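You operate a simulated robot arm through the tools that you are given. There is no shell and no other tool.

You run a simulated two-armed robot. Do the job below in one go: nothing can be reset, and whatever is moved stays where it is left.

## Task
Put one of the date tiles from the top of the check bench in the grey parts bin. Take the teal parts box and put it on the dose card. Take the blue parts box and put it on top of the brown tape roll on the top of the check bench. Open the middle steel drawer, take the blue brush and put it in the inside of the middle steel drawer, then shut the drawer. Put the bucket labelled "56" from the top of the check bench on the middle of the check bench and the bucket that says "26" on the top of the weigh belt. Put the steel cup in the inside of the wash basin. Put the herb label roll from the top of the check bench in the drip tray and the salted label roll on the end of the sink top. Take the tote tag from the top of the check bench and put it on the top of the outfeed belt. Take the grey tray on the top of the check bench and put it away on the top of the service bench. Open the green drawer. Any order will do. Set down upright: bucket, steel cup, label roll.

The check looks at the end state, three seconds after you hand in, the way a careful person would. Anything else that was tipped, shoved, dropped, spilled or broken makes it a failure.

## Robot
Two 7-joint arms with two-finger parallel grippers on one trunk, on a base that drives. Base frame: it is fixed to the floor where the robot stands at the start and does not move with it; the origin is under the middle of the robot, x ahead of it, y to its left, z up; the surface under the hand at the start is at about z = 86. Lengths are in cm, angles in degrees, forces in N, time in s.
The left shoulder is at the start at [7, 17.7, 119.5], the right one opposite. With the tool pointing down near the work surface each hand reaches from about 28 to 72 cm from the robot's upright axis, wherever it stands, measured 20 degrees to its own side. Places, roughly: blue brush (11x6x6 cm) [70, -70, 90]; blue parts box [50, -25, 100]; bucket [50, -125, 100]; date tile [50, 75, 75]; dose card [75, 0, 75]; drip tray (20x30 cm) [98, -192, 86]; end of the sink top (18x26 cm) [174, -470, 90]; green drawer [970, -90, 70]; grey parts bin (20x24x12 cm) [60, 30, 90]; grey tray [100, -25, 75]; inside of the middle steel drawer [90, 50, 50]; inside of the wash basin [210, -460, 70]; label roll [50, -175, 100]; middle of the check bench [100, -30, 90]; middle steel drawer [100, 50, 50]; steel cup (8x8x9 cm) [80, -180, 90]; tape roll (11x11x5 cm) [70, -10, 90]; teal parts box [50, -25, 100]; top of the outfeed belt (86x24 cm) [80, 314, 76]; top of the service bench [-10, 710, 90]; top of the weigh belt (42x24 cm) [146, 314, 76]; tote tag [100, -25, 75]. Payload 3.43 kg a hand.
The TCP of each hand is the grasp point between the finger pads, 3 cm short of the fingertips. In the tool frame z runs along the fingers and y along their closing line. The gripper opens to 9.4 cm. The fingers are 2.8 cm wide and 1 cm thick; the gripper's body (5 by 9.6 cm) begins 5.5 cm behind the TCP.
Orientation is told as [roll, pitch, yaw] about the base's x, y, z axes, in that order, counted from this pose: with the fingers straight down and closing along the base's y, the tool's x points along the base's -x, its y along +y and its z along -z.

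## Interface
- The arms move only by the tool move_arm. It takes "left_increments", "right_increments" or both (then of equal length, played together; a hand with none holds still); each is a list of rows, each an object of numbers (a shift or turn left out is 0, a gripper value left out holds the last): "gripper": the finger opening in mm, from 0 to 94; "tx", "ty", "tz": the shift along the tool's x, y, z in units of 500 mm (1.0 is 500 mm); "ax", "ay", "az": the turn, a rotation vector about the tool's x, y, z in units of 45 degrees (1.0 is 45 degrees). In form: [{"gripper": .., "tx": .., "ty": .., "tz": .., "ax": .., "ay": .., "az": ..}, ...]. A call has 1 to 20 rows; each row is the pose to reach, as a shift and turn from the pose commanded when the call began, along the tool's axes at that moment. A call with a number of a shift or a turn outside -1 to 1 is refused whole. A row lasts 0.2 s, in which the tool goes at most 5 cm and 8.6 degrees; a call with a longer step from one row to the next is refused whole, and so is a gripper value outside its range. Where a pose cannot be reached the arm comes as near as it can. A force on the tool above 40 N (or 10 N above the force at the start of the call, whichever is more), or a blocked arm, ends the call early, and 0.2 s more pass. Each finger travels about 15.3 cm/s and halts on what it meets, pressing with about 24 N; the grip force reading is that of the motor and also rises with nothing between the fingers. The clock runs only during rows and for 0.2 s after the last one: add rows that repeat a pose to give the fingers time. The reply holds the time, the measured pose of the TCP, the force on the tool along the base axes, the opening and the grip force, in the units named above and with some noise, with the torque about the TCP (base axes, N m) and any sound that the robot's microphone picked up.
- Cameras (640 x 400 px; columns grow to the right, rows downward): "scene" is now at [12.72, -1.88, 149.16]; the picture's right is [-0.24, -0.97, -0.00], its down [-0.73, 0.18, -0.66] and it looks along [0.64, -0.16, -0.75] (base axes); focal length 278 px, centre (320, 200). "left" rides on the left gripper at [7.6, -1.4, -10.2] in its tool frame; the picture's right is [0.18, 0.98, 0.00], its down [-0.75, 0.14, -0.64] and it looks along [-0.63, 0.12, 0.77] (tool axes); focal length 243 px, centre (320, 200). "right" rides on the right gripper at [7.6, 1.4, -10.3] in its tool frame; the picture's right is [-0.18, 0.98, 0.00], its down [-0.75, -0.14, -0.64] and it looks along [-0.63, -0.12, 0.77] (tool axes); focal length 243 px, centre (320, 200). There is no depth. A picture from a camera that has moved, and an enlarged one, comes with that camera's place and axes in the base frame and with its lens.
- snapshot(camera): a new picture of that camera. It takes no simulated time.
- raise_lower(by): slides the trunk up (or, below 0, down) by that many cm; the arms and the scene camera ride with it, the base frame stays. It gives what a move gives, with no picture.
- drive_base(legs): drives the robot by 1 to 6 legs, each [ahead, turn to the left] in cm and degrees, along the robot's own axes; the way and the turn of a leg run together, so that a leg with both is an arc; at most 150 cm and 180 degrees a leg. The arms and the cameras ride along, it lands a little off, and it stops where it bumps. It gives what a move gives.
- turn_head(pan, tilt): turns the head with the scene camera to pan (to the left, within 86 degrees either way) and tilt (down, from -29 to 69), counted from straight ahead of the robot. It gives what a move gives.
- close_up(camera, box): a new picture of the part [left, top, right, bottom] of that camera's present view, enlarged. It takes no simulated time.
- finish_job(): hands the job in; it is judged then, once.

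Places have to be worked out from the pictures, the camera data and where the tool is seen. Open the grippers and draw the arms clear of the work before you hand the job in, unless the task says otherwise.

The tools are called after "Call:" as a command line: name --argument value ..., lists and objects as JSON in quotes. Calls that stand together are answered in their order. move_arm: Moves the arms, as the interface text tells. Its arguments: {"type":"object","properties":{"left_increments":{"type":"array","items":{"type":"object","properties":{"gripper":{"type":"number"},"tx":{"type":"number"},"ty":{"type":"number"},"tz":{"type":"number"},"ax":{"type":"number"},"ay":{"type":"number"},"az":{"type":"number"}}}},"right_increments":{"type":"array","items":{"type":"object","properties":{"gripper":{"type":"number"},"tx":{"type":"number"},"ty":{"type":"number"},"tz":{"type":"number"},"ax":{"type":"number"},"ay":{"type":"number"},"az":{"type":"number"}}}}},"required":[]} The other tools are called the same way: raise_lower (by) slides the trunk up or down; drive_base (legs) drives the base; turn_head (pan, tilt) turns the head that bears the scene camera; snapshot (camera) takes a picture; close_up (camera, box) takes an enlarged picture of a part of a camera's view; finish_job () hands the job in.

At the start:

```text
t: 0.0
left_tcp_pos: [54.42, 13.36, 119.79]
left_ee_rot: [0.0, -0.1, -0.1]
left_contact_force: [-1.0, -0.4, -0.1]
left_moment: [-0.02, 0.02, -0.01]
left_opening: 9.4
left_grasp_force: 0.1
right_tcp_pos: [37.49, -31.31, 120.34]
right_ee_rot: [0.0, -0.1, 0.1]
right_contact_force: [-0.3, -0.5, 0.4]
right_moment: [0.01, 0.0, -0.02]
right_opening: 9.39
right_grasp_force: 0.0
trunk travel left (down, up): [-77.5, 6.5]
robot x, y, heading: [-0.16, -0.45, 0.1]
head pan, tilt: [-13.7, 48.8]
```

scene: 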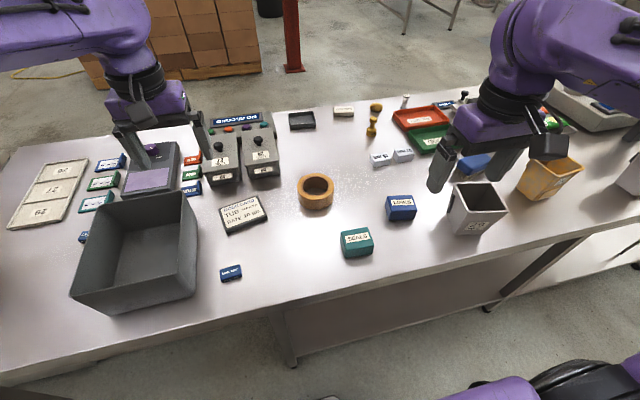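
right: 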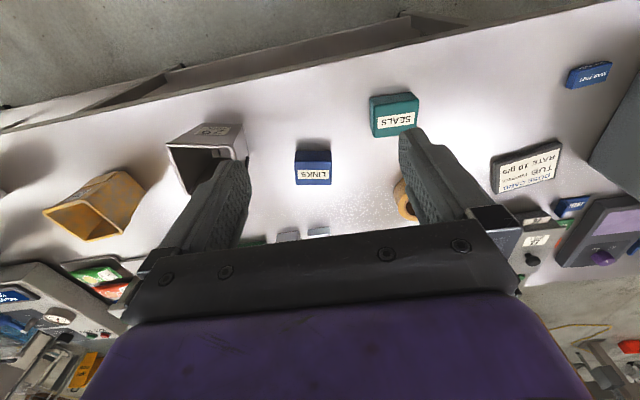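
left: 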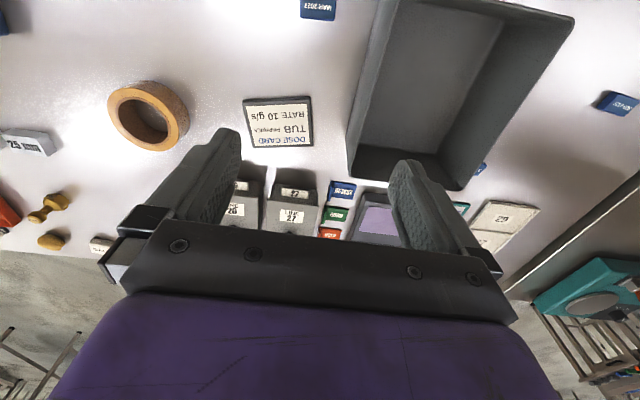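

I begin by surveying: the bench in front holds the grey bin, dose card, tape roll, teal and blue boxes and buckets. I'll enlarge parts of the present view before panning.

Call:
close_up --camera "scene" --box '[320, 80, 640, 280]'

Call:
close_up --camera "scene" --box '[0, 100, 320, 300]'

```text
2.00 times, centred on (480, 180) of scene
camera zoom: at [12.72, -1.88, 149.16], right [-0.24, -0.97, 0.0], down [-0.73, 0.18, -0.66], along [0.64, -0.16, -0.75], focal length 556 px, centre (0, 240)
```

zoom: 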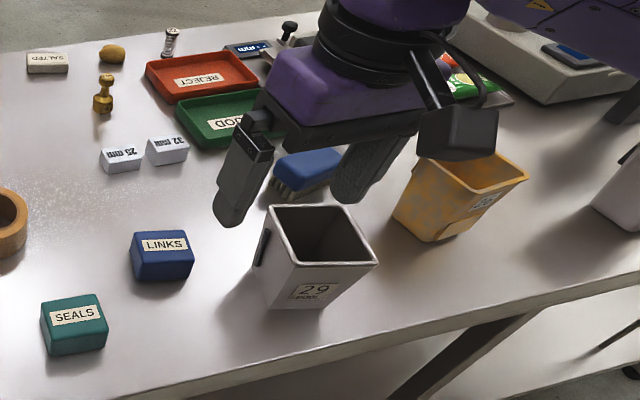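

```text
2.00 times, centred on (160, 200) of scene
camera zoom: at [12.72, -1.88, 149.16], right [-0.24, -0.97, 0.0], down [-0.73, 0.18, -0.66], along [0.64, -0.16, -0.75], focal length 556 px, centre (640, 200)
```

zoom: 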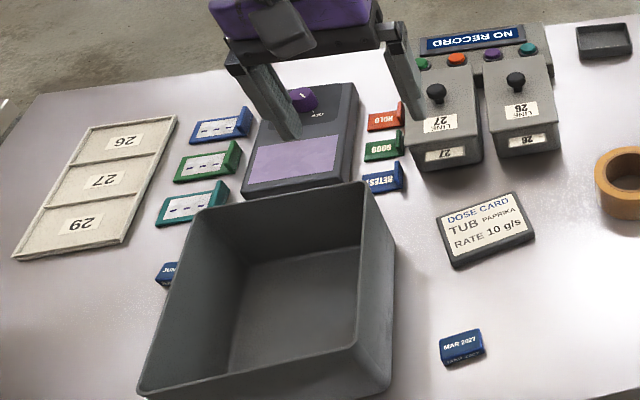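

The bench carries many small items; bucket "29" is near and others lie to the right. I'll pan the head right to see the rest.

Call:
turn_head --pan -60 --tilt 35

Call:
snapshot --camera "scene"

Call:
turn_head --pan -84 --tilt 20

Call:
snapshot --camera "scene"

Call:
turn_head --pan 0 --tilt 20

Call:
snapshot --camera "scene"

Call:
turn_head --pan 60 --tilt 30

Call:
snapshot --camera "scene"

Call:
turn_head --pan 85 --tilt 15

Call:
snapshot --camera "scene"

```text
t: 1.1
left_tcp_pos: [54.47, 13.46, 119.81]
left_ee_rot: [0.0, 0.0, 0.0]
left_contact_force: [0.2, -0.1, -0.5]
left_moment: [0.01, -0.01, 0.02]
left_opening: 9.4
left_grasp_force: 0.0
right_tcp_pos: [37.72, -31.33, 120.42]
right_ee_rot: [0.0, 0.0, 0.1]
right_contact_force: [0.3, -0.7, 0.0]
right_moment: [0.04, 0.02, 0.0]
right_opening: 9.4
right_grasp_force: 0.0
trunk travel left (down, up): [-77.5, 6.5]
robot x, y, heading: [0.03, 0.06, -0.1]
head pan, tilt: [-60.0, 35.0]
```

```text
taken
camera scene: at [9.54, -7.66, 151.16], right [-0.87, -0.5, 0.0], down [-0.29, 0.5, -0.82], along [0.41, -0.71, -0.57], focal length 278 px, centre (320, 200)
```

scene: 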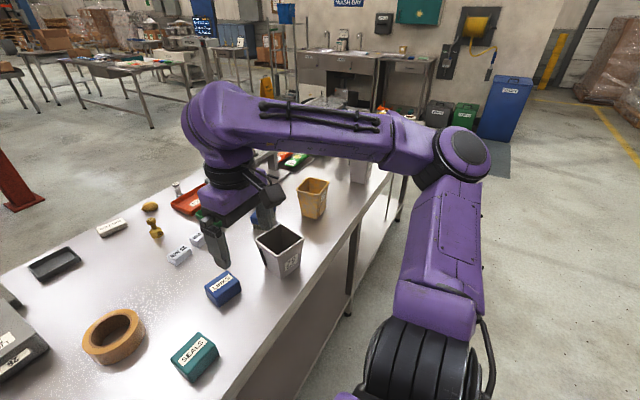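

```text
t: 2.0
left_tcp_pos: [54.58, 13.37, 119.81]
left_ee_rot: [0.0, 0.0, 0.0]
left_contact_force: [-0.3, 1.2, -0.1]
left_moment: [-0.05, -0.02, 0.0]
left_opening: 9.4
left_grasp_force: 0.1
right_tcp_pos: [37.63, -31.24, 120.4]
right_ee_rot: [0.0, -0.1, 0.1]
right_contact_force: [0.1, -0.1, 0.5]
right_moment: [0.0, 0.02, -0.01]
right_opening: 9.4
right_grasp_force: 0.1
trunk travel left (down, up): [-77.5, 6.5]
robot x, y, heading: [0.04, -0.04, -0.2]
head pan, tilt: [-84.0, 20.0]
```

```text
taken
camera scene: at [6.11, -9.29, 153.55], right [-0.99, -0.11, 0.0], down [-0.04, 0.34, -0.94], along [0.1, -0.93, -0.34], focal length 278 px, centre (320, 200)
```

scene: 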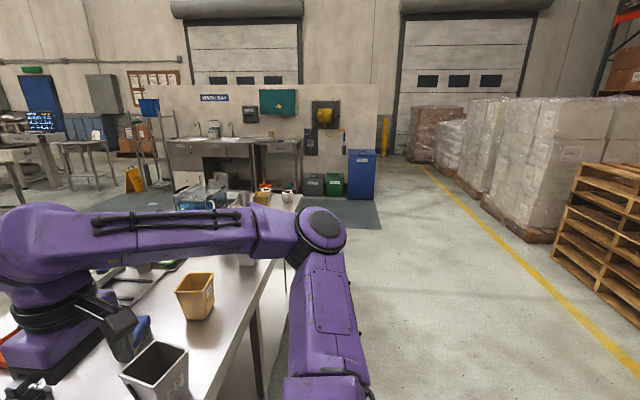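

```text
t: 3.6
left_tcp_pos: [54.5, 13.22, 119.84]
left_ee_rot: [0.1, -0.1, 0.0]
left_contact_force: [0.6, -0.1, 0.7]
left_moment: [0.03, 0.01, -0.02]
left_opening: 9.41
left_grasp_force: 0.0
right_tcp_pos: [37.59, -31.27, 120.32]
right_ee_rot: [-0.1, -0.1, 0.1]
right_contact_force: [0.8, -0.1, 0.6]
right_moment: [0.02, 0.0, 0.02]
right_opening: 9.4
right_grasp_force: 0.1
trunk travel left (down, up): [-77.5, 6.5]
robot x, y, heading: [0.09, -0.23, -0.1]
head pan, tilt: [0.0, 20.0]
```

```text
taken
camera scene: at [14.44, -0.05, 153.55], right [0.0, -1.0, 0.0], down [-0.34, 0.0, -0.94], along [0.94, 0.0, -0.34], focal length 278 px, centre (320, 200)
```

scene: 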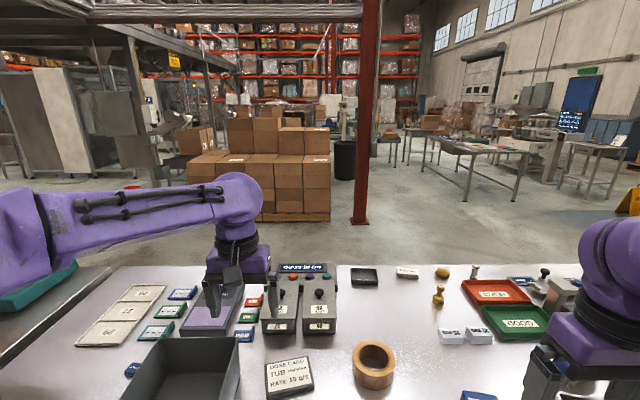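

```text
t: 4.9
left_tcp_pos: [54.54, 13.3, 119.86]
left_ee_rot: [0.0, 0.0, 0.0]
left_contact_force: [-0.2, 0.4, 0.3]
left_moment: [0.01, -0.07, 0.03]
left_opening: 9.4
left_grasp_force: 0.1
right_tcp_pos: [37.67, -31.27, 120.38]
right_ee_rot: [0.0, 0.0, 0.0]
right_contact_force: [0.2, 0.5, 0.2]
right_moment: [-0.01, 0.02, 0.0]
right_opening: 9.42
right_grasp_force: 0.0
trunk travel left (down, up): [-77.5, 6.5]
robot x, y, heading: [0.32, -0.11, 0.4]
head pan, tilt: [60.0, 30.0]
```

```text
taken
camera scene: at [9.66, 7.79, 151.95], right [0.87, -0.5, 0.0], down [-0.25, -0.43, -0.87], along [0.43, 0.75, -0.5], focal length 278 px, centre (320, 200)
```

scene: 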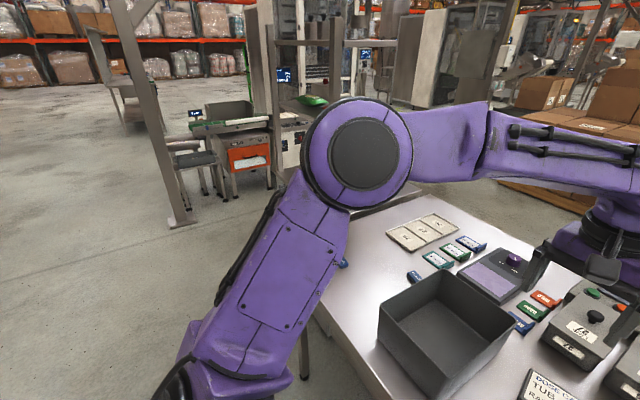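

```text
t: 5.8
left_tcp_pos: [54.62, 13.45, 119.86]
left_ee_rot: [-0.1, 0.1, 0.0]
left_contact_force: [-0.1, -0.6, -0.3]
left_moment: [0.01, 0.0, 0.0]
left_opening: 9.4
left_grasp_force: 0.0
right_tcp_pos: [37.59, -31.33, 120.4]
right_ee_rot: [0.0, -0.2, 0.0]
right_contact_force: [0.3, -0.1, -0.1]
right_moment: [0.04, 0.01, -0.03]
right_opening: 9.38
right_grasp_force: 0.1
trunk travel left (down, up): [-77.5, 6.5]
robot x, y, heading: [0.06, -0.09, 0.1]
head pan, tilt: [85.0, 15.0]
```

```text
taken
camera scene: at [5.96, 9.26, 154.36], right [1.0, -0.09, 0.0], down [-0.02, -0.26, -0.97], along [0.08, 0.96, -0.26], focal length 278 px, centre (320, 200)
```

scene: 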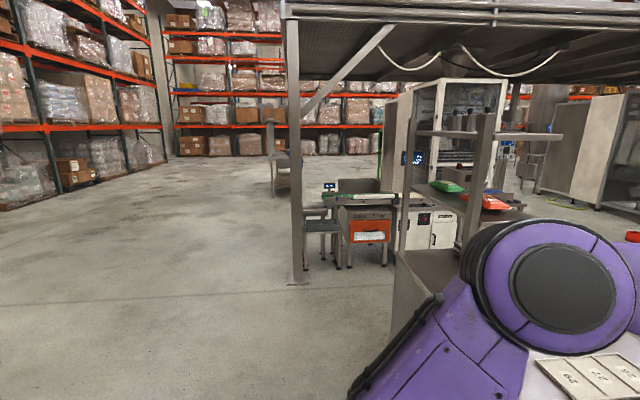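

The layout is clearer: the wash bay is off to the right, the outfeed/weigh belts off to the left. I'll look steeply down to see my base, the bench edge and any drawers.

Call:
turn_head --pan 0 --tilt 69

Call:
snapshot --camera "scene"

Call:
turn_head --pan 40 --tilt 60

Call:
snapshot --camera "scene"

Call:
turn_head --pan -50 --tilt 60

Call:
snapshot --camera "scene"

```text
t: 7.4
left_tcp_pos: [54.53, 13.43, 119.96]
left_ee_rot: [0.0, 0.0, -0.1]
left_contact_force: [-0.6, -0.2, 0.3]
left_moment: [-0.03, 0.03, 0.0]
left_opening: 9.39
left_grasp_force: 0.0
right_tcp_pos: [37.64, -31.32, 120.3]
right_ee_rot: [0.0, -0.1, 0.1]
right_contact_force: [-0.4, -0.3, -0.3]
right_moment: [0.04, 0.0, 0.0]
right_opening: 9.39
right_grasp_force: 0.0
trunk travel left (down, up): [-77.5, 6.5]
robot x, y, heading: [-0.02, -0.09, -0.2]
head pan, tilt: [0.0, 68.8]
```

```text
taken
camera scene: at [10.72, -0.03, 146.8], right [0.0, -1.0, 0.0], down [-0.93, 0.0, -0.36], along [0.36, 0.0, -0.93], focal length 278 px, centre (320, 200)
```

scene: 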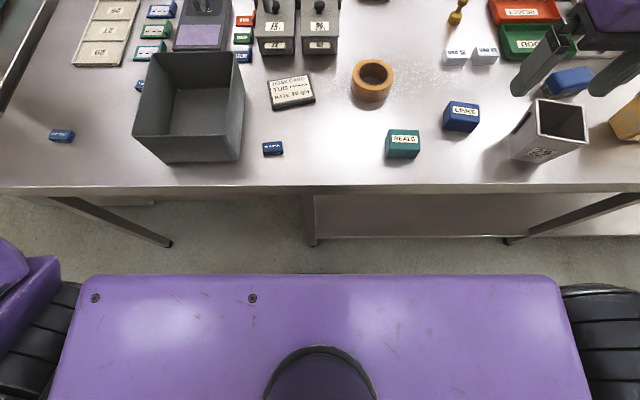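

```text
t: 8.4
left_tcp_pos: [54.57, 13.37, 120.03]
left_ee_rot: [0.0, 0.1, 0.1]
left_contact_force: [0.0, 0.4, -0.3]
left_moment: [-0.04, 0.01, 0.0]
left_opening: 9.4
left_grasp_force: 0.0
right_tcp_pos: [37.64, -31.3, 120.33]
right_ee_rot: [0.1, -0.1, 0.1]
right_contact_force: [-1.5, 0.2, -0.2]
right_moment: [-0.01, -0.01, 0.0]
right_opening: 9.42
right_grasp_force: 0.0
trunk travel left (down, up): [-77.5, 6.5]
robot x, y, heading: [-0.41, -0.05, 0.0]
head pan, tilt: [40.0, 60.0]
```

```text
taken
camera scene: at [10.24, 4.24, 147.74], right [0.64, -0.77, 0.0], down [-0.66, -0.56, -0.5], along [0.38, 0.32, -0.87], focal length 278 px, centre (320, 200)
```

scene: 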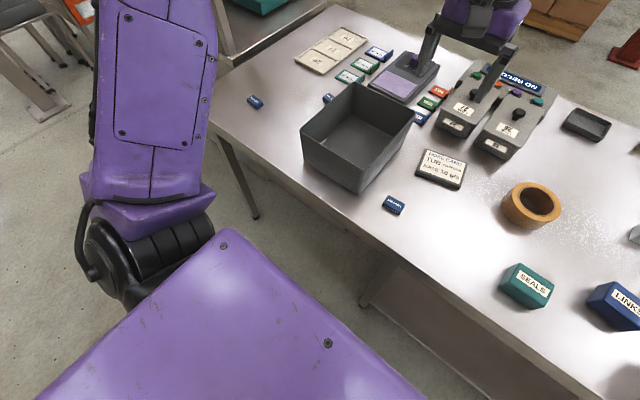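

```text
t: 10.1
left_tcp_pos: [54.45, 13.36, 119.87]
left_ee_rot: [0.1, 0.0, 0.0]
left_contact_force: [0.1, 0.2, 0.0]
left_moment: [0.01, -0.04, 0.01]
left_opening: 9.41
left_grasp_force: 0.0
right_tcp_pos: [37.66, -31.37, 120.41]
right_ee_rot: [0.1, -0.1, 0.1]
right_contact_force: [0.8, 0.5, -0.8]
right_moment: [0.02, 0.01, 0.02]
right_opening: 9.39
right_grasp_force: 0.0
trunk travel left (down, up): [-77.5, 6.5]
robot x, y, heading: [0.11, 0.14, -0.1]
head pan, tilt: [-50.0, 60.0]
```

```text
taken
camera scene: at [9.42, -5.14, 147.74], right [-0.77, -0.64, 0.0], down [-0.56, 0.66, -0.5], along [0.32, -0.38, -0.87], focal length 278 px, centre (320, 200)
```

scene: 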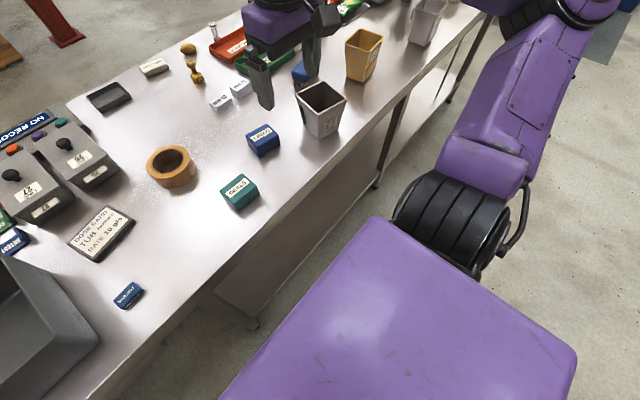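

Next I take enlarged views from straight above to measure the near items: SEALS, LINKS, tape roll, dose card, date tile and bin.

Call:
turn_head --pan 0 --tilt 64

Call:
close_up --camera "scene" --box '[240, 80, 480, 230]'

Call:
close_up --camera "scene" --box '[40, 60, 280, 210]'

Call:
close_up --camera "scene" --box '[400, 50, 640, 200]'

```text
t: 11.3
left_tcp_pos: [54.49, 13.38, 119.74]
left_ee_rot: [-0.1, 0.0, 0.0]
left_contact_force: [-0.9, -1.0, -0.1]
left_moment: [0.01, -0.02, -0.01]
left_opening: 9.39
left_grasp_force: 0.1
right_tcp_pos: [37.67, -31.28, 120.33]
right_ee_rot: [0.0, -0.1, -0.1]
right_contact_force: [-0.2, 0.1, 0.5]
right_moment: [-0.01, 0.01, 0.01]
right_opening: 9.4
right_grasp_force: 0.1
trunk travel left (down, up): [-77.5, 6.5]
robot x, y, heading: [0.25, -0.23, -0.2]
head pan, tilt: [0.0, 64.0]
```

```text
2.67 times, centred on (360, 155) of scene
camera zoom: at [11.32, -0.05, 147.29], right [0.0, -1.0, 0.0], down [-0.9, 0.0, -0.44], along [0.44, 0.0, -0.9], focal length 741 px, centre (213, 320)
```

zoom: 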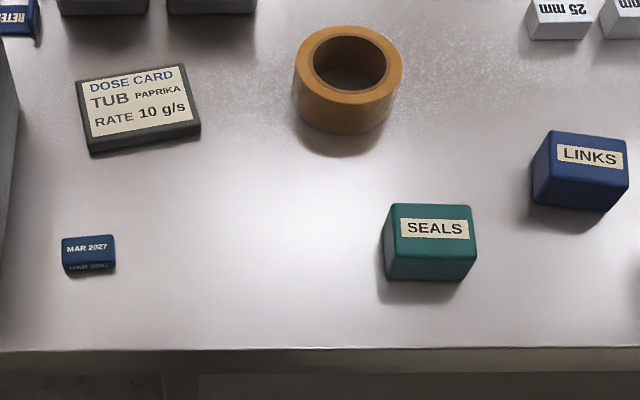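

```text
2.67 times, centred on (160, 135) of scene
camera zoom: at [11.32, -0.05, 147.29], right [0.0, -1.0, 0.0], down [-0.9, 0.0, -0.44], along [0.44, 0.0, -0.9], focal length 741 px, centre (747, 373)
```

zoom: 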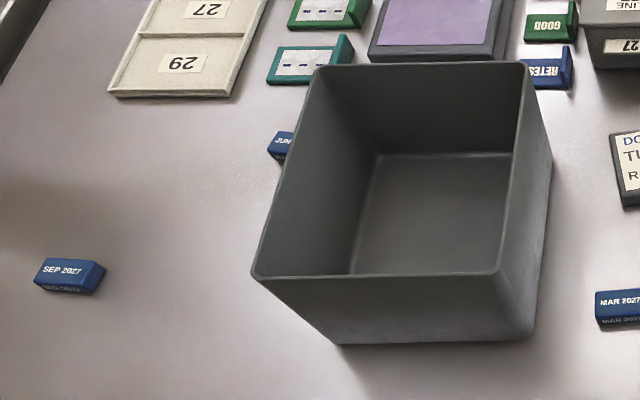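

```text
2.67 times, centred on (520, 125) of scene
camera zoom: at [11.32, -0.05, 147.29], right [0.0, -1.0, 0.0], down [-0.9, 0.0, -0.44], along [0.44, 0.0, -0.9], focal length 741 px, centre (-213, 400)
```

zoom: 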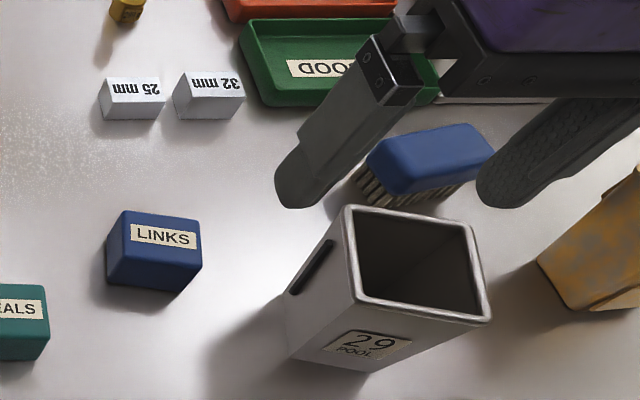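

My estimates: SEALS ≈[47.9,-19.7], dose card ≈[66,7.7], LINKS ≈[55.8,-35], tape roll ≈[68,-14], MAR tile ≈[47.3,11.5], bin ≈ x44–67,y19.5–39. The bench front edge is at x≈37.6 and my base ends near 25, so I'll creep forward 8 cm.

Call:
drive_base --legs '[[8, 0]]'

Call:
snapshot --camera "scene"

Call:
snapshot --camera "right"

Call:
snapshot --camera "left"

```text
t: 12.3
left_tcp_pos: [61.85, 13.25, 120.25]
left_ee_rot: [0.0, -0.4, 0.0]
left_contact_force: [-0.8, 0.1, -0.8]
left_moment: [0.02, -0.08, 0.0]
left_opening: 9.4
left_grasp_force: 0.1
right_tcp_pos: [44.88, -31.37, 120.58]
right_ee_rot: [0.0, -0.6, 0.1]
right_contact_force: [-0.9, -0.1, 0.3]
right_moment: [0.02, -0.09, 0.01]
right_opening: 9.41
right_grasp_force: 0.1
trunk travel left (down, up): [-77.5, 6.5]
robot x, y, heading: [7.95, 0.02, -0.1]
head pan, tilt: [0.0, 64.0]
```

```text
taken
camera scene: at [18.33, -0.03, 147.37], right [0.0, -1.0, 0.0], down [-0.9, 0.0, -0.44], along [0.44, 0.0, -0.9], focal length 278 px, centre (320, 200)
```

scene: 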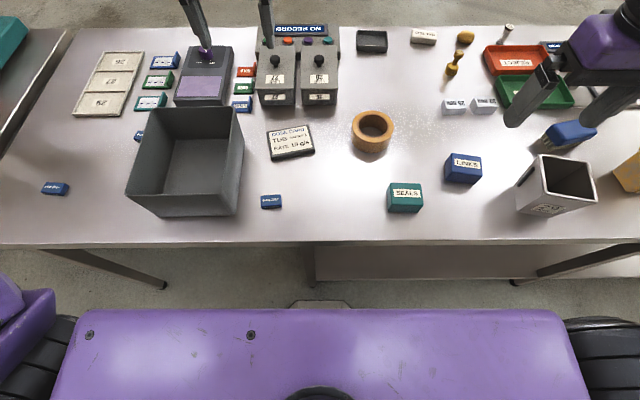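

```text
taken
camera right: at [37.1, -29.99, 130.88], right [0.18, 0.98, 0.0], down [0.75, -0.14, 0.65], along [0.64, -0.12, -0.76], focal length 243 px, centre (320, 200)
```

right: 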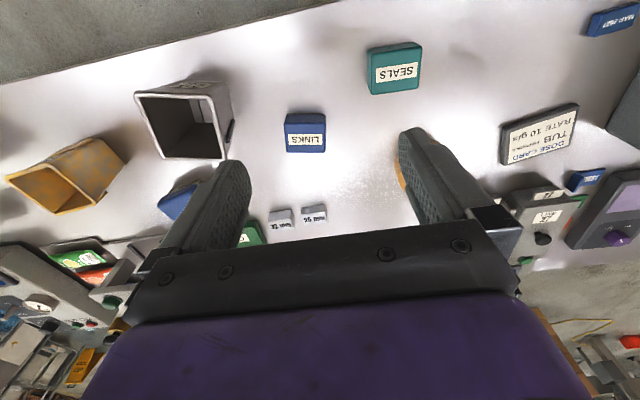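

```text
taken
camera left: at [54.12, 12.01, 130.49], right [-0.18, 0.98, 0.0], down [0.75, 0.14, 0.65], along [0.64, 0.12, -0.76], focal length 243 px, centre (320, 200)
```

left: 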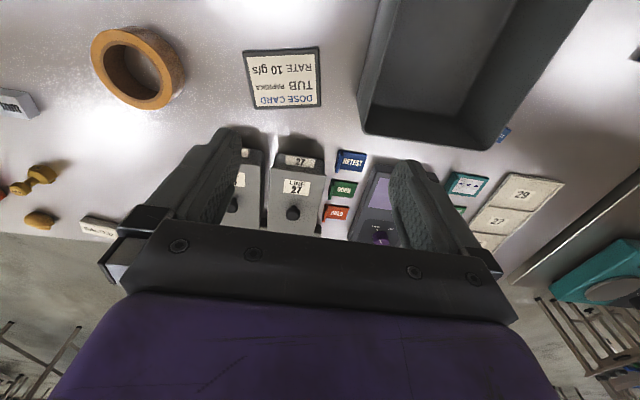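

The pictures agree with my estimates. I'll bring the right hand over SEALS while turning it, so the fingers close along the box's short (x) side.

Call:
move_arm --right_increments '[{"gripper": 94, "tx": -0.01, "ty": 0.039, "tz": 0.05, "az": -0.1667}, {"tx": -0.02, "ty": 0.078, "tz": 0.1, "az": -0.3333}, {"tx": -0.031, "ty": 0.117, "tz": 0.15, "az": -0.5}, {"tx": -0.041, "ty": 0.156, "tz": 0.2, "az": -0.6667}, {"tx": -0.052, "ty": 0.195, "tz": 0.25, "az": -0.8333}, {"tx": -0.062, "ty": 0.234, "tz": 0.3, "az": -1.0}, {"tx": -0.062, "ty": 0.234, "tz": 0.3, "az": -1.0}]'

Call:
move_arm --right_increments '[{"az": -0.1667}, {"az": -0.3333}, {"az": -0.5}, {"az": -0.6667}, {"az": -0.8333}, {"az": -1.0}, {"az": -1.0}]'

Call:
snapshot --camera "right"

Call:
snapshot --camera "scene"

```text
t: 13.9
left_tcp_pos: [62.46, 13.2, 119.9]
left_ee_rot: [0.1, 0.0, -0.1]
left_contact_force: [-0.4, 0.0, 0.4]
left_moment: [0.0, 0.03, -0.02]
left_opening: 9.42
left_grasp_force: 0.0
right_tcp_pos: [48.52, -19.66, 105.37]
right_ee_rot: [-0.1, -0.2, 45.1]
right_contact_force: [-1.0, -0.5, -0.3]
right_moment: [-0.01, 0.03, 0.0]
right_opening: 9.4
right_grasp_force: 0.0
trunk travel left (down, up): [-77.5, 6.5]
robot x, y, heading: [8.05, -0.04, -0.2]
head pan, tilt: [0.0, 64.0]
```

```text
t: 15.5
left_tcp_pos: [62.47, 13.3, 119.92]
left_ee_rot: [0.0, 0.0, -0.1]
left_contact_force: [-0.2, 0.1, -0.1]
left_moment: [0.03, 0.0, -0.02]
left_opening: 9.43
left_grasp_force: 0.1
right_tcp_pos: [48.66, -19.62, 105.42]
right_ee_rot: [-0.1, 0.0, 90.2]
right_contact_force: [0.1, 0.2, -0.2]
right_moment: [-0.04, -0.03, 0.0]
right_opening: 9.4
right_grasp_force: 0.0
trunk travel left (down, up): [-77.5, 6.5]
robot x, y, heading: [8.24, -0.03, -0.2]
head pan, tilt: [0.0, 64.0]
```

```text
taken
camera right: at [47.28, -27.33, 115.69], right [-0.98, 0.18, 0.0], down [0.14, 0.75, 0.64], along [0.12, 0.63, -0.77], focal length 243 px, centre (320, 200)
```

right: 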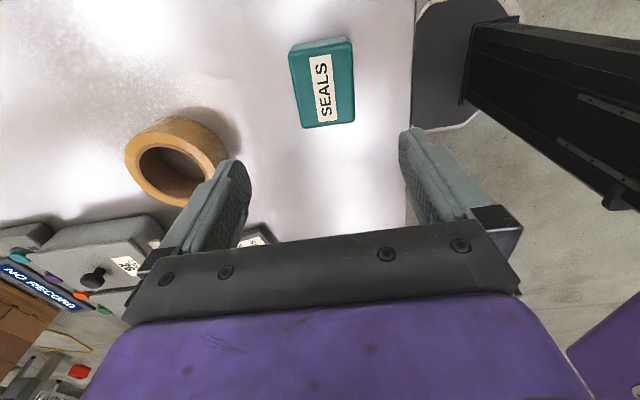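

```text
taken
camera scene: at [19.31, -0.03, 147.29], right [0.0, -1.0, 0.0], down [-0.9, 0.0, -0.44], along [0.44, 0.0, -0.9], focal length 278 px, centre (320, 200)
```

scene: 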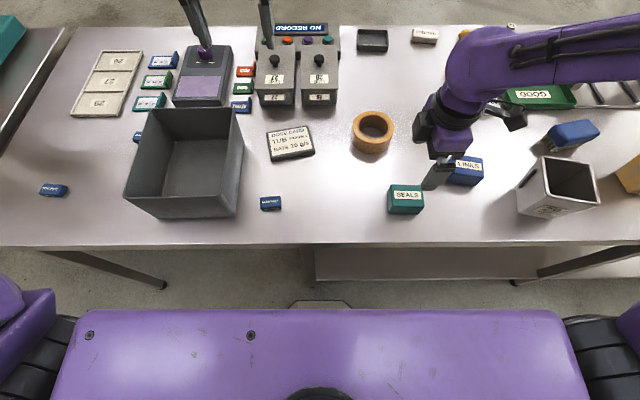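

The box appears between the fingers' reach but slightly toward −y. I'll take an enlarged scene view to settle SEALS' exact centre now that the robot has come to rest.

Call:
close_up --camera "scene" --box '[240, 100, 480, 250]'

Call:
close_up --camera "right" --box '[240, 20, 400, 120]'

```text
2.67 times, centred on (360, 175) of scene
camera zoom: at [19.31, -0.03, 147.29], right [0.0, -1.0, 0.0], down [-0.9, 0.0, -0.44], along [0.44, 0.0, -0.9], focal length 741 px, centre (213, 267)
```

zoom: 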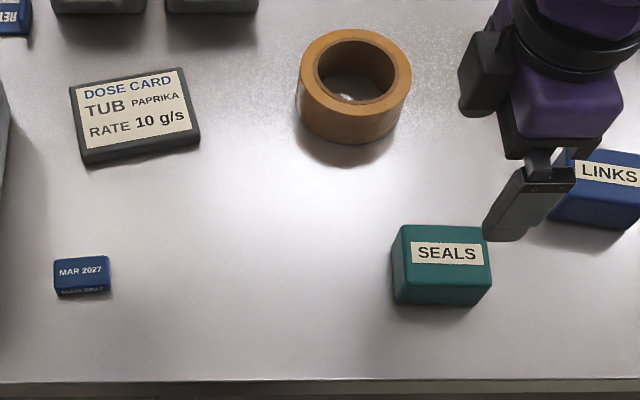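

```text
4.00 times, centred on (320, 70) of right
camera zoom: at [47.28, -27.33, 115.69], right [-0.98, 0.18, 0.0], down [0.14, 0.75, 0.64], along [0.12, 0.63, -0.77], focal length 970 px, centre (320, 720)
```

zoom: 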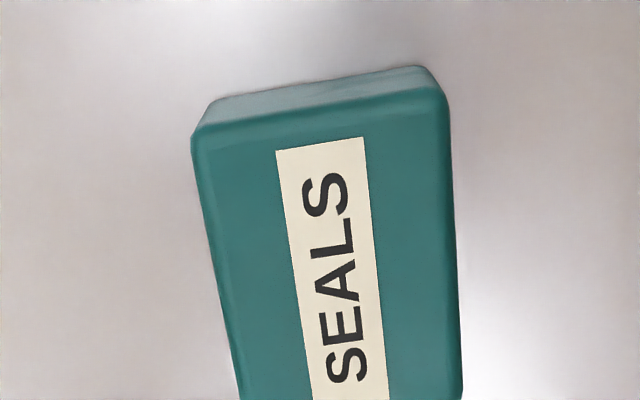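

Scene and wrist views disagree by about a centimetre, so I'll go down closer (fingertips still above the box) and judge again with the wrist camera.

Call:
move_arm --right_increments '[{"tx": 0.008, "ty": 0.004, "tz": 0.084}, {"tx": 0.016, "ty": 0.008, "tz": 0.168}, {"tx": 0.016, "ty": 0.008, "tz": 0.168}]'

Call:
snapshot --camera "right"

Call:
close_up --camera "scene" --box '[340, 100, 500, 240]'

```text
t: 16.3
left_tcp_pos: [62.5, 13.32, 119.93]
left_ee_rot: [0.0, -0.2, -0.2]
left_contact_force: [-0.3, 0.7, -0.1]
left_moment: [-0.02, -0.05, -0.01]
left_opening: 9.43
left_grasp_force: 0.1
right_tcp_pos: [48.2, -20.4, 97.02]
right_ee_rot: [-0.2, 0.0, 90.1]
right_contact_force: [-0.1, 0.1, -0.1]
right_moment: [0.02, -0.01, 0.02]
right_opening: 9.42
right_grasp_force: 0.1
trunk travel left (down, up): [-77.5, 6.5]
robot x, y, heading: [7.78, -0.22, -0.1]
head pan, tilt: [0.0, 64.0]
```

```text
taken
camera right: at [46.72, -28.18, 107.26], right [-0.98, 0.18, 0.0], down [0.14, 0.75, 0.64], along [0.12, 0.63, -0.77], focal length 243 px, centre (320, 200)
```

right: 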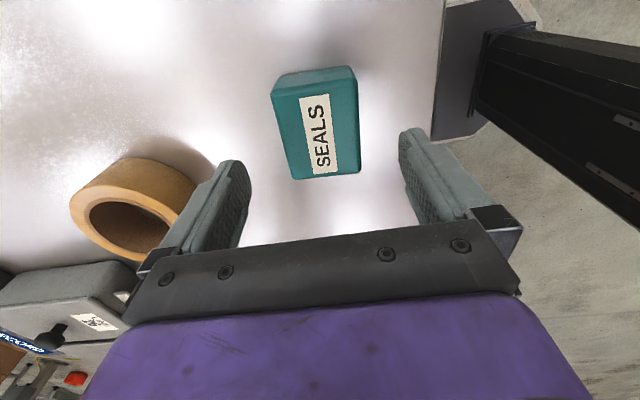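

```text
2.86 times, centred on (420, 170) of scene
camera zoom: at [19.21, -0.08, 147.3], right [0.0, -1.0, 0.0], down [-0.9, 0.0, -0.44], along [0.44, 0.0, -0.9], focal length 794 px, centre (34, 286)
```

zoom: 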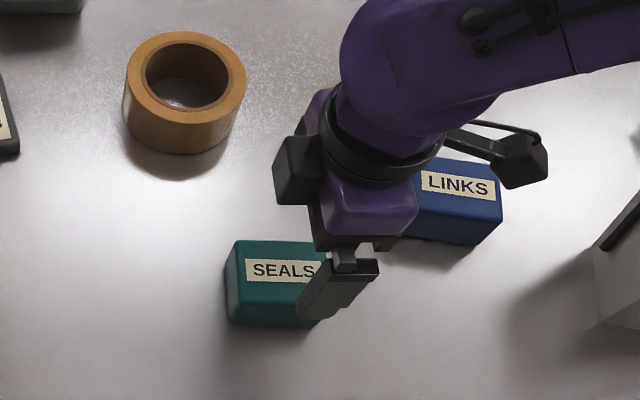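

Wrist estimates give the box top near z≈89–90 and y≈-20.3. The x-margin is wide, so I descend around the box to TCP z≈90 and look again.

Call:
move_arm --right_increments '[{"tz": 0.07}, {"tz": 0.14}, {"tz": 0.14}]'

Call:
snapshot --camera "right"

Call:
close_up --camera "scene" --box '[340, 100, 500, 240]'

```text
t: 17.1
left_tcp_pos: [62.43, 13.3, 120.04]
left_ee_rot: [0.0, -0.2, -0.2]
left_contact_force: [-0.4, 0.1, 1.1]
left_moment: [-0.01, -0.01, -0.03]
left_opening: 9.42
left_grasp_force: 0.1
right_tcp_pos: [48.15, -20.55, 90.05]
right_ee_rot: [-0.2, -0.1, 90.1]
right_contact_force: [-0.4, 0.5, 0.2]
right_moment: [0.02, -0.05, 0.0]
right_opening: 9.4
right_grasp_force: 0.0
trunk travel left (down, up): [-77.5, 6.5]
robot x, y, heading: [8.28, 0.14, -0.1]
head pan, tilt: [0.0, 64.0]
```

```text
taken
camera right: at [46.73, -28.14, 100.3], right [-0.98, 0.18, 0.0], down [0.14, 0.75, 0.64], along [0.12, 0.63, -0.77], focal length 243 px, centre (320, 200)
```

right: 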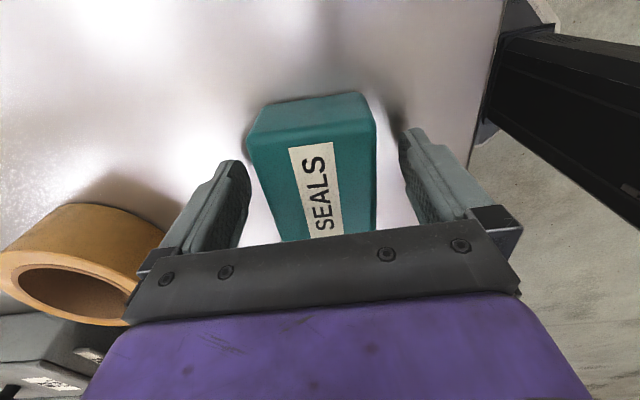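

```text
2.86 times, centred on (420, 170) of scene
camera zoom: at [19.21, -0.07, 147.3], right [0.0, -1.0, 0.0], down [-0.9, 0.0, -0.44], along [0.44, 0.0, -0.9], focal length 794 px, centre (34, 286)
```

zoom: 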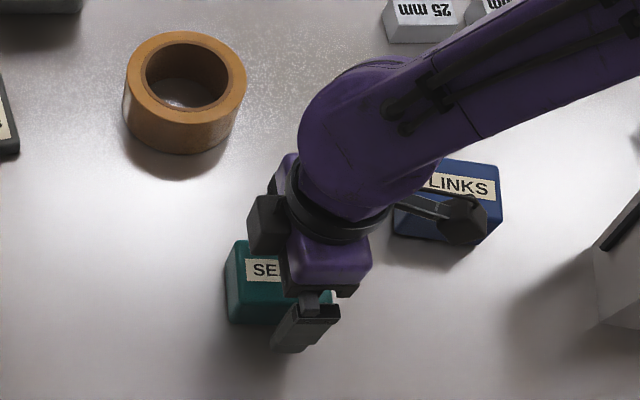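

No contact at fingertip z≈87, and the box sits well between the fingers. I lower another 0.5 cm and close, then lift.

Call:
move_arm --right_increments '[{"tz": 0.01}, {"tz": 0.01, "gripper": 30}, {"tz": 0.01, "gripper": 30}, {"tz": 0.01, "gripper": 30}]'

```text
t: 18.1
left_tcp_pos: [62.54, 13.34, 119.8]
left_ee_rot: [0.0, 0.0, 0.0]
left_contact_force: [0.1, -0.6, 0.5]
left_moment: [-0.02, 0.02, -0.03]
left_opening: 9.39
left_grasp_force: 0.2
right_tcp_pos: [48.28, -20.33, 89.47]
right_ee_rot: [0.0, 0.0, 90.2]
right_contact_force: [0.5, -0.1, -0.2]
right_moment: [-0.02, 0.0, -0.01]
right_opening: 6.47
right_grasp_force: 23.8
trunk travel left (down, up): [-77.5, 6.5]
robot x, y, heading: [8.19, 0.05, 0.0]
head pan, tilt: [0.0, 64.0]
```

Gripped at 6.5 cm opening with 23.8 N. I lift 8 cm and check.

Call:
move_arm --right_increments '[{"tz": -0.04}, {"tz": -0.1}, {"tz": -0.16}, {"tz": -0.16}]'

Call:
snapshot --camera "right"

Call:
close_up --camera "scene" --box '[240, 100, 480, 250]'

```text
t: 19.1
left_tcp_pos: [62.54, 13.34, 119.91]
left_ee_rot: [0.0, 0.0, -0.1]
left_contact_force: [-0.8, 1.0, 0.2]
left_moment: [0.01, 0.01, 0.0]
left_opening: 9.39
left_grasp_force: 0.2
right_tcp_pos: [48.34, -20.38, 97.46]
right_ee_rot: [-0.1, -0.1, 90.0]
right_contact_force: [-0.1, -0.3, -1.1]
right_moment: [0.02, 0.01, 0.01]
right_opening: 6.46
right_grasp_force: 23.8
trunk travel left (down, up): [-77.5, 6.5]
robot x, y, heading: [8.12, 0.08, 0.1]
head pan, tilt: [0.0, 64.0]
```

```text
taken
camera right: at [46.92, -28.12, 107.73], right [-0.98, 0.18, 0.0], down [0.14, 0.75, 0.64], along [0.12, 0.63, -0.77], focal length 243 px, centre (320, 200)
```

right: 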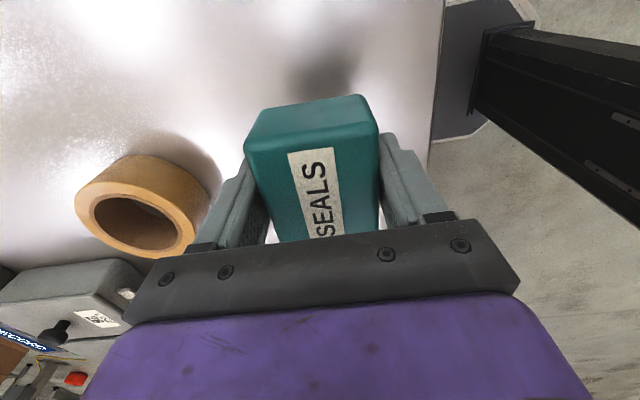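

```text
2.67 times, centred on (360, 175) of scene
camera zoom: at [19.38, -0.04, 147.28], right [0.0, -1.0, 0.0], down [-0.9, 0.0, -0.44], along [0.44, 0.0, -0.9], focal length 741 px, centre (213, 267)
```

zoom: 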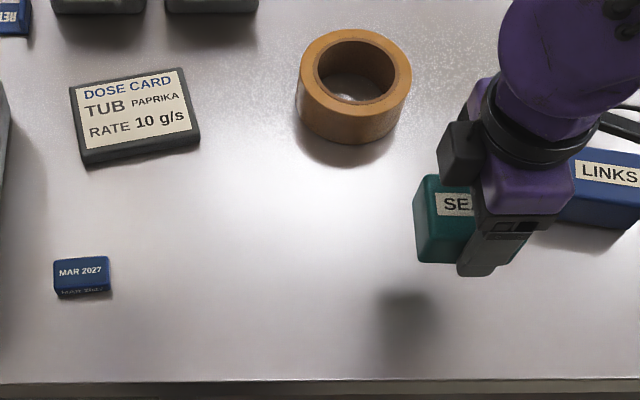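

Box is held (about 0.5–1 cm toward +y of the TCP). The dose card's centre is ≈[65.9,8.0] with yaw ≈+11°, so I carry the box above it, turning to match.

Call:
move_arm --right_increments '[{"tx": -0.06, "ty": -0.035, "tz": -0.07, "az": -0.02}, {"tx": -0.13, "ty": -0.08, "tz": -0.07, "az": -0.05}, {"tx": -0.2, "ty": -0.125, "tz": -0.07, "az": -0.09}, {"tx": -0.27, "ty": -0.17, "tz": -0.07, "az": -0.13}, {"tx": -0.34, "ty": -0.215, "tz": -0.07, "az": -0.17}, {"tx": -0.41, "ty": -0.26, "tz": -0.07, "az": -0.21}, {"tx": -0.48, "ty": -0.3, "tz": -0.07, "az": -0.244}, {"tx": -0.54, "ty": -0.34, "tz": -0.07, "az": -0.244}, {"tx": -0.562, "ty": -0.351, "tz": -0.07, "az": -0.244}, {"tx": -0.562, "ty": -0.351, "tz": -0.07, "az": -0.244}]'

Call:
snapshot --camera "right"

Call:
close_up --camera "scene" --box '[200, 60, 440, 210]'

```text
t: 20.9
left_tcp_pos: [62.92, 14.47, 119.84]
left_ee_rot: [0.8, -0.3, 0.7]
left_contact_force: [-7.0, 23.2, 3.2]
left_moment: [-0.36, -0.05, -0.3]
left_opening: 8.14
left_grasp_force: 0.1
right_tcp_pos: [64.29, 4.14, 100.86]
right_ee_rot: [0.1, 0.3, 100.6]
right_contact_force: [0.0, 0.7, -2.1]
right_moment: [-0.04, 0.0, 0.02]
right_opening: 6.43
right_grasp_force: 23.7
trunk travel left (down, up): [-77.5, 6.5]
robot x, y, heading: [7.87, -0.13, 0.4]
head pan, tilt: [0.0, 64.0]
stopped in row 8 (left hand): the force on the tool passed its limit at 52 N (the readings are from after the stop); the commanded pose is now the measured one
```

```text
taken
camera right: at [64.31, -3.62, 111.23], right [-1.0, 0.0, 0.0], down [0.0, 0.77, 0.64], along [0.0, 0.64, -0.77], focal length 243 px, centre (320, 200)
```

right: 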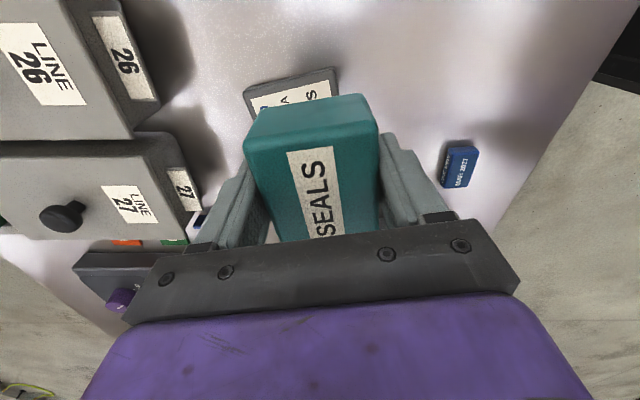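

```text
2.67 times, centred on (320, 135) of scene
camera zoom: at [19.48, 0.19, 147.27], right [0.0, -1.0, 0.0], down [-0.9, 0.0, -0.44], along [0.44, 0.0, -0.9], focal length 741 px, centre (320, 373)
```

zoom: 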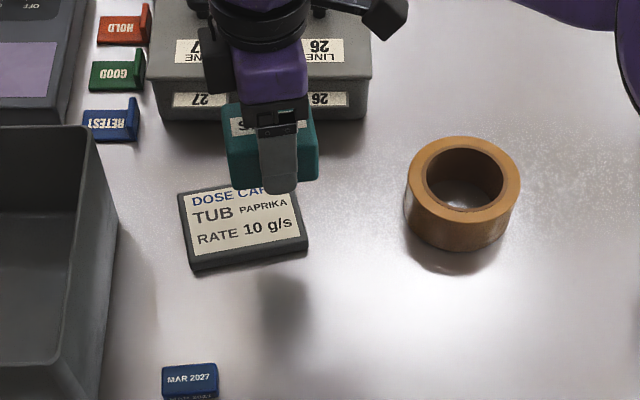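

The right wrist touched the idle left hand — I overlooked it. I back the right hand off toward −y while drawing the left hand away up and to the left.

Call:
move_arm --left_increments '[{"gripper": 94, "ty": 0.06, "tz": -0.04}, {"ty": 0.14, "tz": -0.08}, {"ty": 0.22, "tz": -0.1, "tx": 0.04}, {"ty": 0.3, "tz": -0.1, "tx": 0.1}, {"ty": 0.38, "tz": -0.1, "tx": 0.16}, {"ty": 0.44, "tz": -0.1, "tx": 0.2}]' --right_increments '[{"tx": 0.04, "ty": 0.008}, {"tx": 0.08, "ty": 0.015}, {"tx": 0.098, "ty": 0.018}, {"tx": 0.098, "ty": 0.018}, {"tx": 0.098, "ty": 0.018}, {"tx": 0.098, "ty": 0.018}]'

Call:
snapshot --camera "scene"

```text
t: 22.2
left_tcp_pos: [52.54, 36.38, 125.08]
left_ee_rot: [0.7, -0.4, 0.8]
left_contact_force: [0.4, -0.4, -0.5]
left_moment: [-0.04, -0.02, 0.01]
left_opening: 9.42
left_grasp_force: 0.1
right_tcp_pos: [64.23, -0.44, 101.02]
right_ee_rot: [0.0, 0.4, 100.9]
right_contact_force: [-0.1, 0.4, -0.9]
right_moment: [-0.04, 0.0, -0.01]
right_opening: 6.42
right_grasp_force: 24.1
trunk travel left (down, up): [-77.5, 6.5]
robot x, y, heading: [7.94, -0.02, -0.2]
head pan, tilt: [0.0, 64.0]
```

```text
taken
camera scene: at [19.32, 0.36, 147.29], right [0.0, -1.0, 0.0], down [-0.9, 0.0, -0.44], along [0.44, 0.0, -0.9], focal length 278 px, centre (320, 200)
```

scene: 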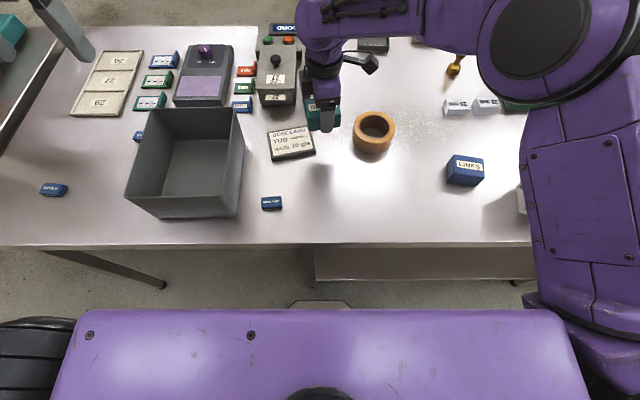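

The left hand is clear now. I move the box on over the dose card at z≈98.

Call:
move_arm --right_increments '[{"tx": -0.076, "ty": -0.032, "tz": 0.03}, {"tx": -0.1526, "ty": -0.064, "tz": 0.06}, {"tx": -0.1526, "ty": -0.064, "tz": 0.06}]'

Call:
snapshot --camera "right"

Call:
close_up --camera "scene" --box '[200, 60, 440, 210]'

Call:
snapshot --camera "left"

```text
t: 23.1
left_tcp_pos: [52.59, 35.73, 125.28]
left_ee_rot: [0.8, -0.4, 0.7]
left_contact_force: [0.6, 0.2, -0.5]
left_moment: [-0.02, 0.0, 0.01]
left_opening: 9.4
left_grasp_force: 0.0
right_tcp_pos: [65.8, 7.0, 97.93]
right_ee_rot: [0.0, 0.1, 100.8]
right_contact_force: [0.4, 0.0, -0.9]
right_moment: [0.06, -0.01, -0.02]
right_opening: 6.39
right_grasp_force: 24.6
trunk travel left (down, up): [-77.5, 6.5]
robot x, y, heading: [8.29, 0.09, -0.2]
head pan, tilt: [0.0, 64.0]
```

```text
taken
camera right: at [65.79, -0.77, 108.29], right [-1.0, 0.0, 0.0], down [0.0, 0.77, 0.64], along [0.0, 0.64, -0.77], focal length 243 px, centre (320, 200)
```

right: 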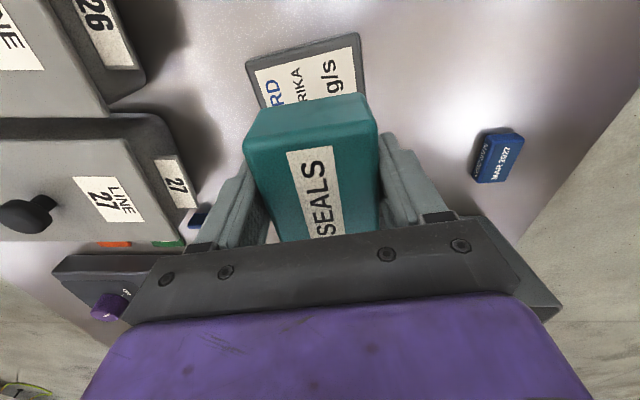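

```text
2.67 times, centred on (320, 135) of scene
camera zoom: at [19.24, -0.35, 147.3], right [0.0, -1.0, 0.0], down [-0.9, 0.0, -0.44], along [0.44, 0.0, -0.9], focal length 741 px, centre (320, 373)
```

zoom: 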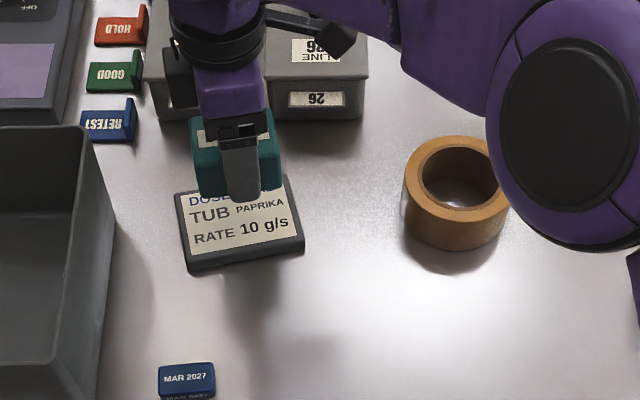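

```text
taken
camera left: at [44.94, 34.16, 135.44], right [-0.2, 0.98, 0.01], down [0.75, 0.14, 0.65], along [0.63, 0.14, -0.76], focal length 243 px, centre (320, 200)
```

left: 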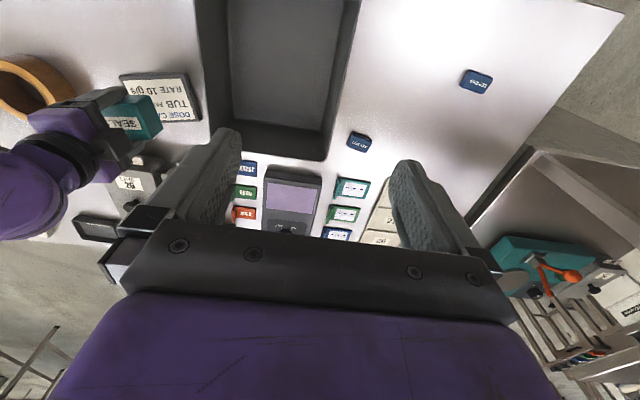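

Card centre by the wrist camera ≈[66.0,7.65]; the box needs about 0.3 cm shift. I lower to roughly 1 cm above the card.

Call:
move_arm --right_increments '[{"tx": -0.005, "ty": -0.005, "tz": 0.06}, {"tx": -0.005, "ty": -0.005, "tz": 0.118}, {"tx": -0.005, "ty": -0.005, "tz": 0.118}]'

Call:
snapshot --camera "right"

Call:
close_up --camera "scene" --box '[220, 80, 380, 180]'

```text
t: 23.9
left_tcp_pos: [52.68, 35.93, 125.16]
left_ee_rot: [0.6, -0.3, 0.7]
left_contact_force: [0.3, -0.2, -0.1]
left_moment: [0.01, 0.0, 0.01]
left_opening: 9.39
left_grasp_force: 0.1
right_tcp_pos: [66.05, 7.58, 91.98]
right_ee_rot: [0.0, 0.2, 100.9]
right_contact_force: [-0.4, -0.7, -1.4]
right_moment: [0.0, -0.02, 0.01]
right_opening: 6.42
right_grasp_force: 23.9
trunk travel left (down, up): [-77.5, 6.5]
robot x, y, heading: [8.03, -0.33, -0.1]
head pan, tilt: [0.0, 64.0]
```

```text
taken
camera right: at [66.02, -0.22, 102.36], right [-1.0, 0.0, 0.0], down [0.0, 0.77, 0.64], along [0.0, 0.64, -0.77], focal length 243 px, centre (320, 200)
```

right: 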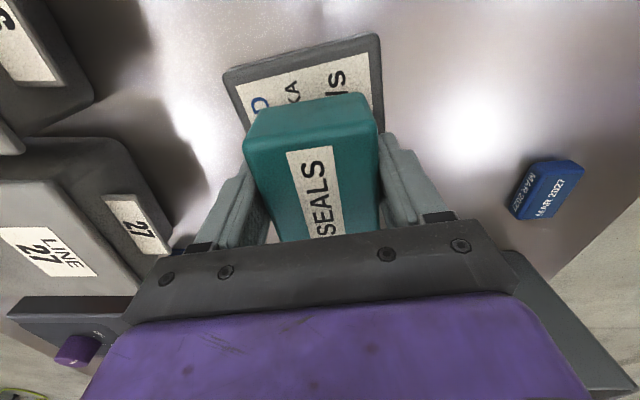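

```text
4.00 times, centred on (300, 130) of scene
camera zoom: at [19.28, 0.05, 147.29], right [0.0, -1.0, 0.0], down [-0.9, 0.0, -0.44], along [0.44, 0.0, -0.9], focal length 1112 px, centre (400, 480)
```

zoom: 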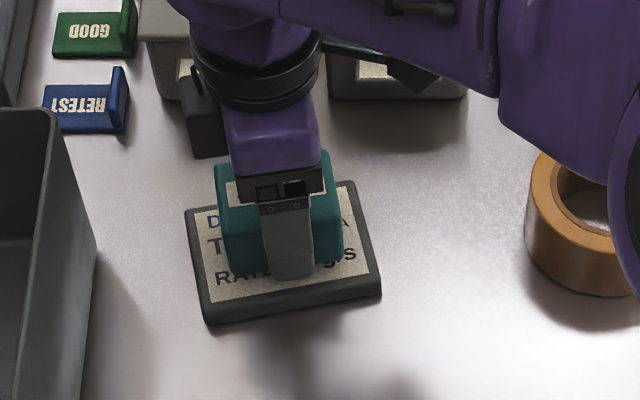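

The box is centred over the card. I lower in small steps to feel for contact.

Call:
move_arm --right_increments '[{"tz": 0.005}, {"tz": 0.01}, {"tz": 0.015}, {"tz": 0.015}]'

```text
t: 24.9
left_tcp_pos: [52.65, 35.94, 125.12]
left_ee_rot: [0.7, -0.3, 0.7]
left_contact_force: [0.0, 0.1, -0.3]
left_moment: [0.0, 0.02, -0.03]
left_opening: 9.41
left_grasp_force: 0.0
right_tcp_pos: [65.95, 7.52, 91.31]
right_ee_rot: [0.0, 0.2, 101.0]
right_contact_force: [-0.4, 0.1, -1.0]
right_moment: [0.01, 0.02, -0.03]
right_opening: 6.43
right_grasp_force: 23.5
trunk travel left (down, up): [-77.5, 6.5]
robot x, y, heading: [7.54, 0.12, -0.4]
head pan, tilt: [0.0, 64.0]
```

Call:
move_arm --right_increments '[{"tz": 0.004}, {"tz": 0.008}, {"tz": 0.012}, {"tz": 0.012}]'

```text
t: 25.9
left_tcp_pos: [52.37, 35.99, 125.2]
left_ee_rot: [0.7, -0.3, 0.7]
left_contact_force: [0.1, 0.2, -0.1]
left_moment: [-0.01, 0.01, 0.02]
left_opening: 9.4
left_grasp_force: 0.2
right_tcp_pos: [66.03, 7.67, 91.1]
right_ee_rot: [-0.4, 0.1, 100.8]
right_contact_force: [5.2, 1.1, 21.3]
right_moment: [0.17, 0.01, -0.19]
right_opening: 6.42
right_grasp_force: 23.6
trunk travel left (down, up): [-77.5, 6.5]
robot x, y, heading: [8.39, -0.18, -0.0]
head pan, tilt: [0.0, 64.0]
```

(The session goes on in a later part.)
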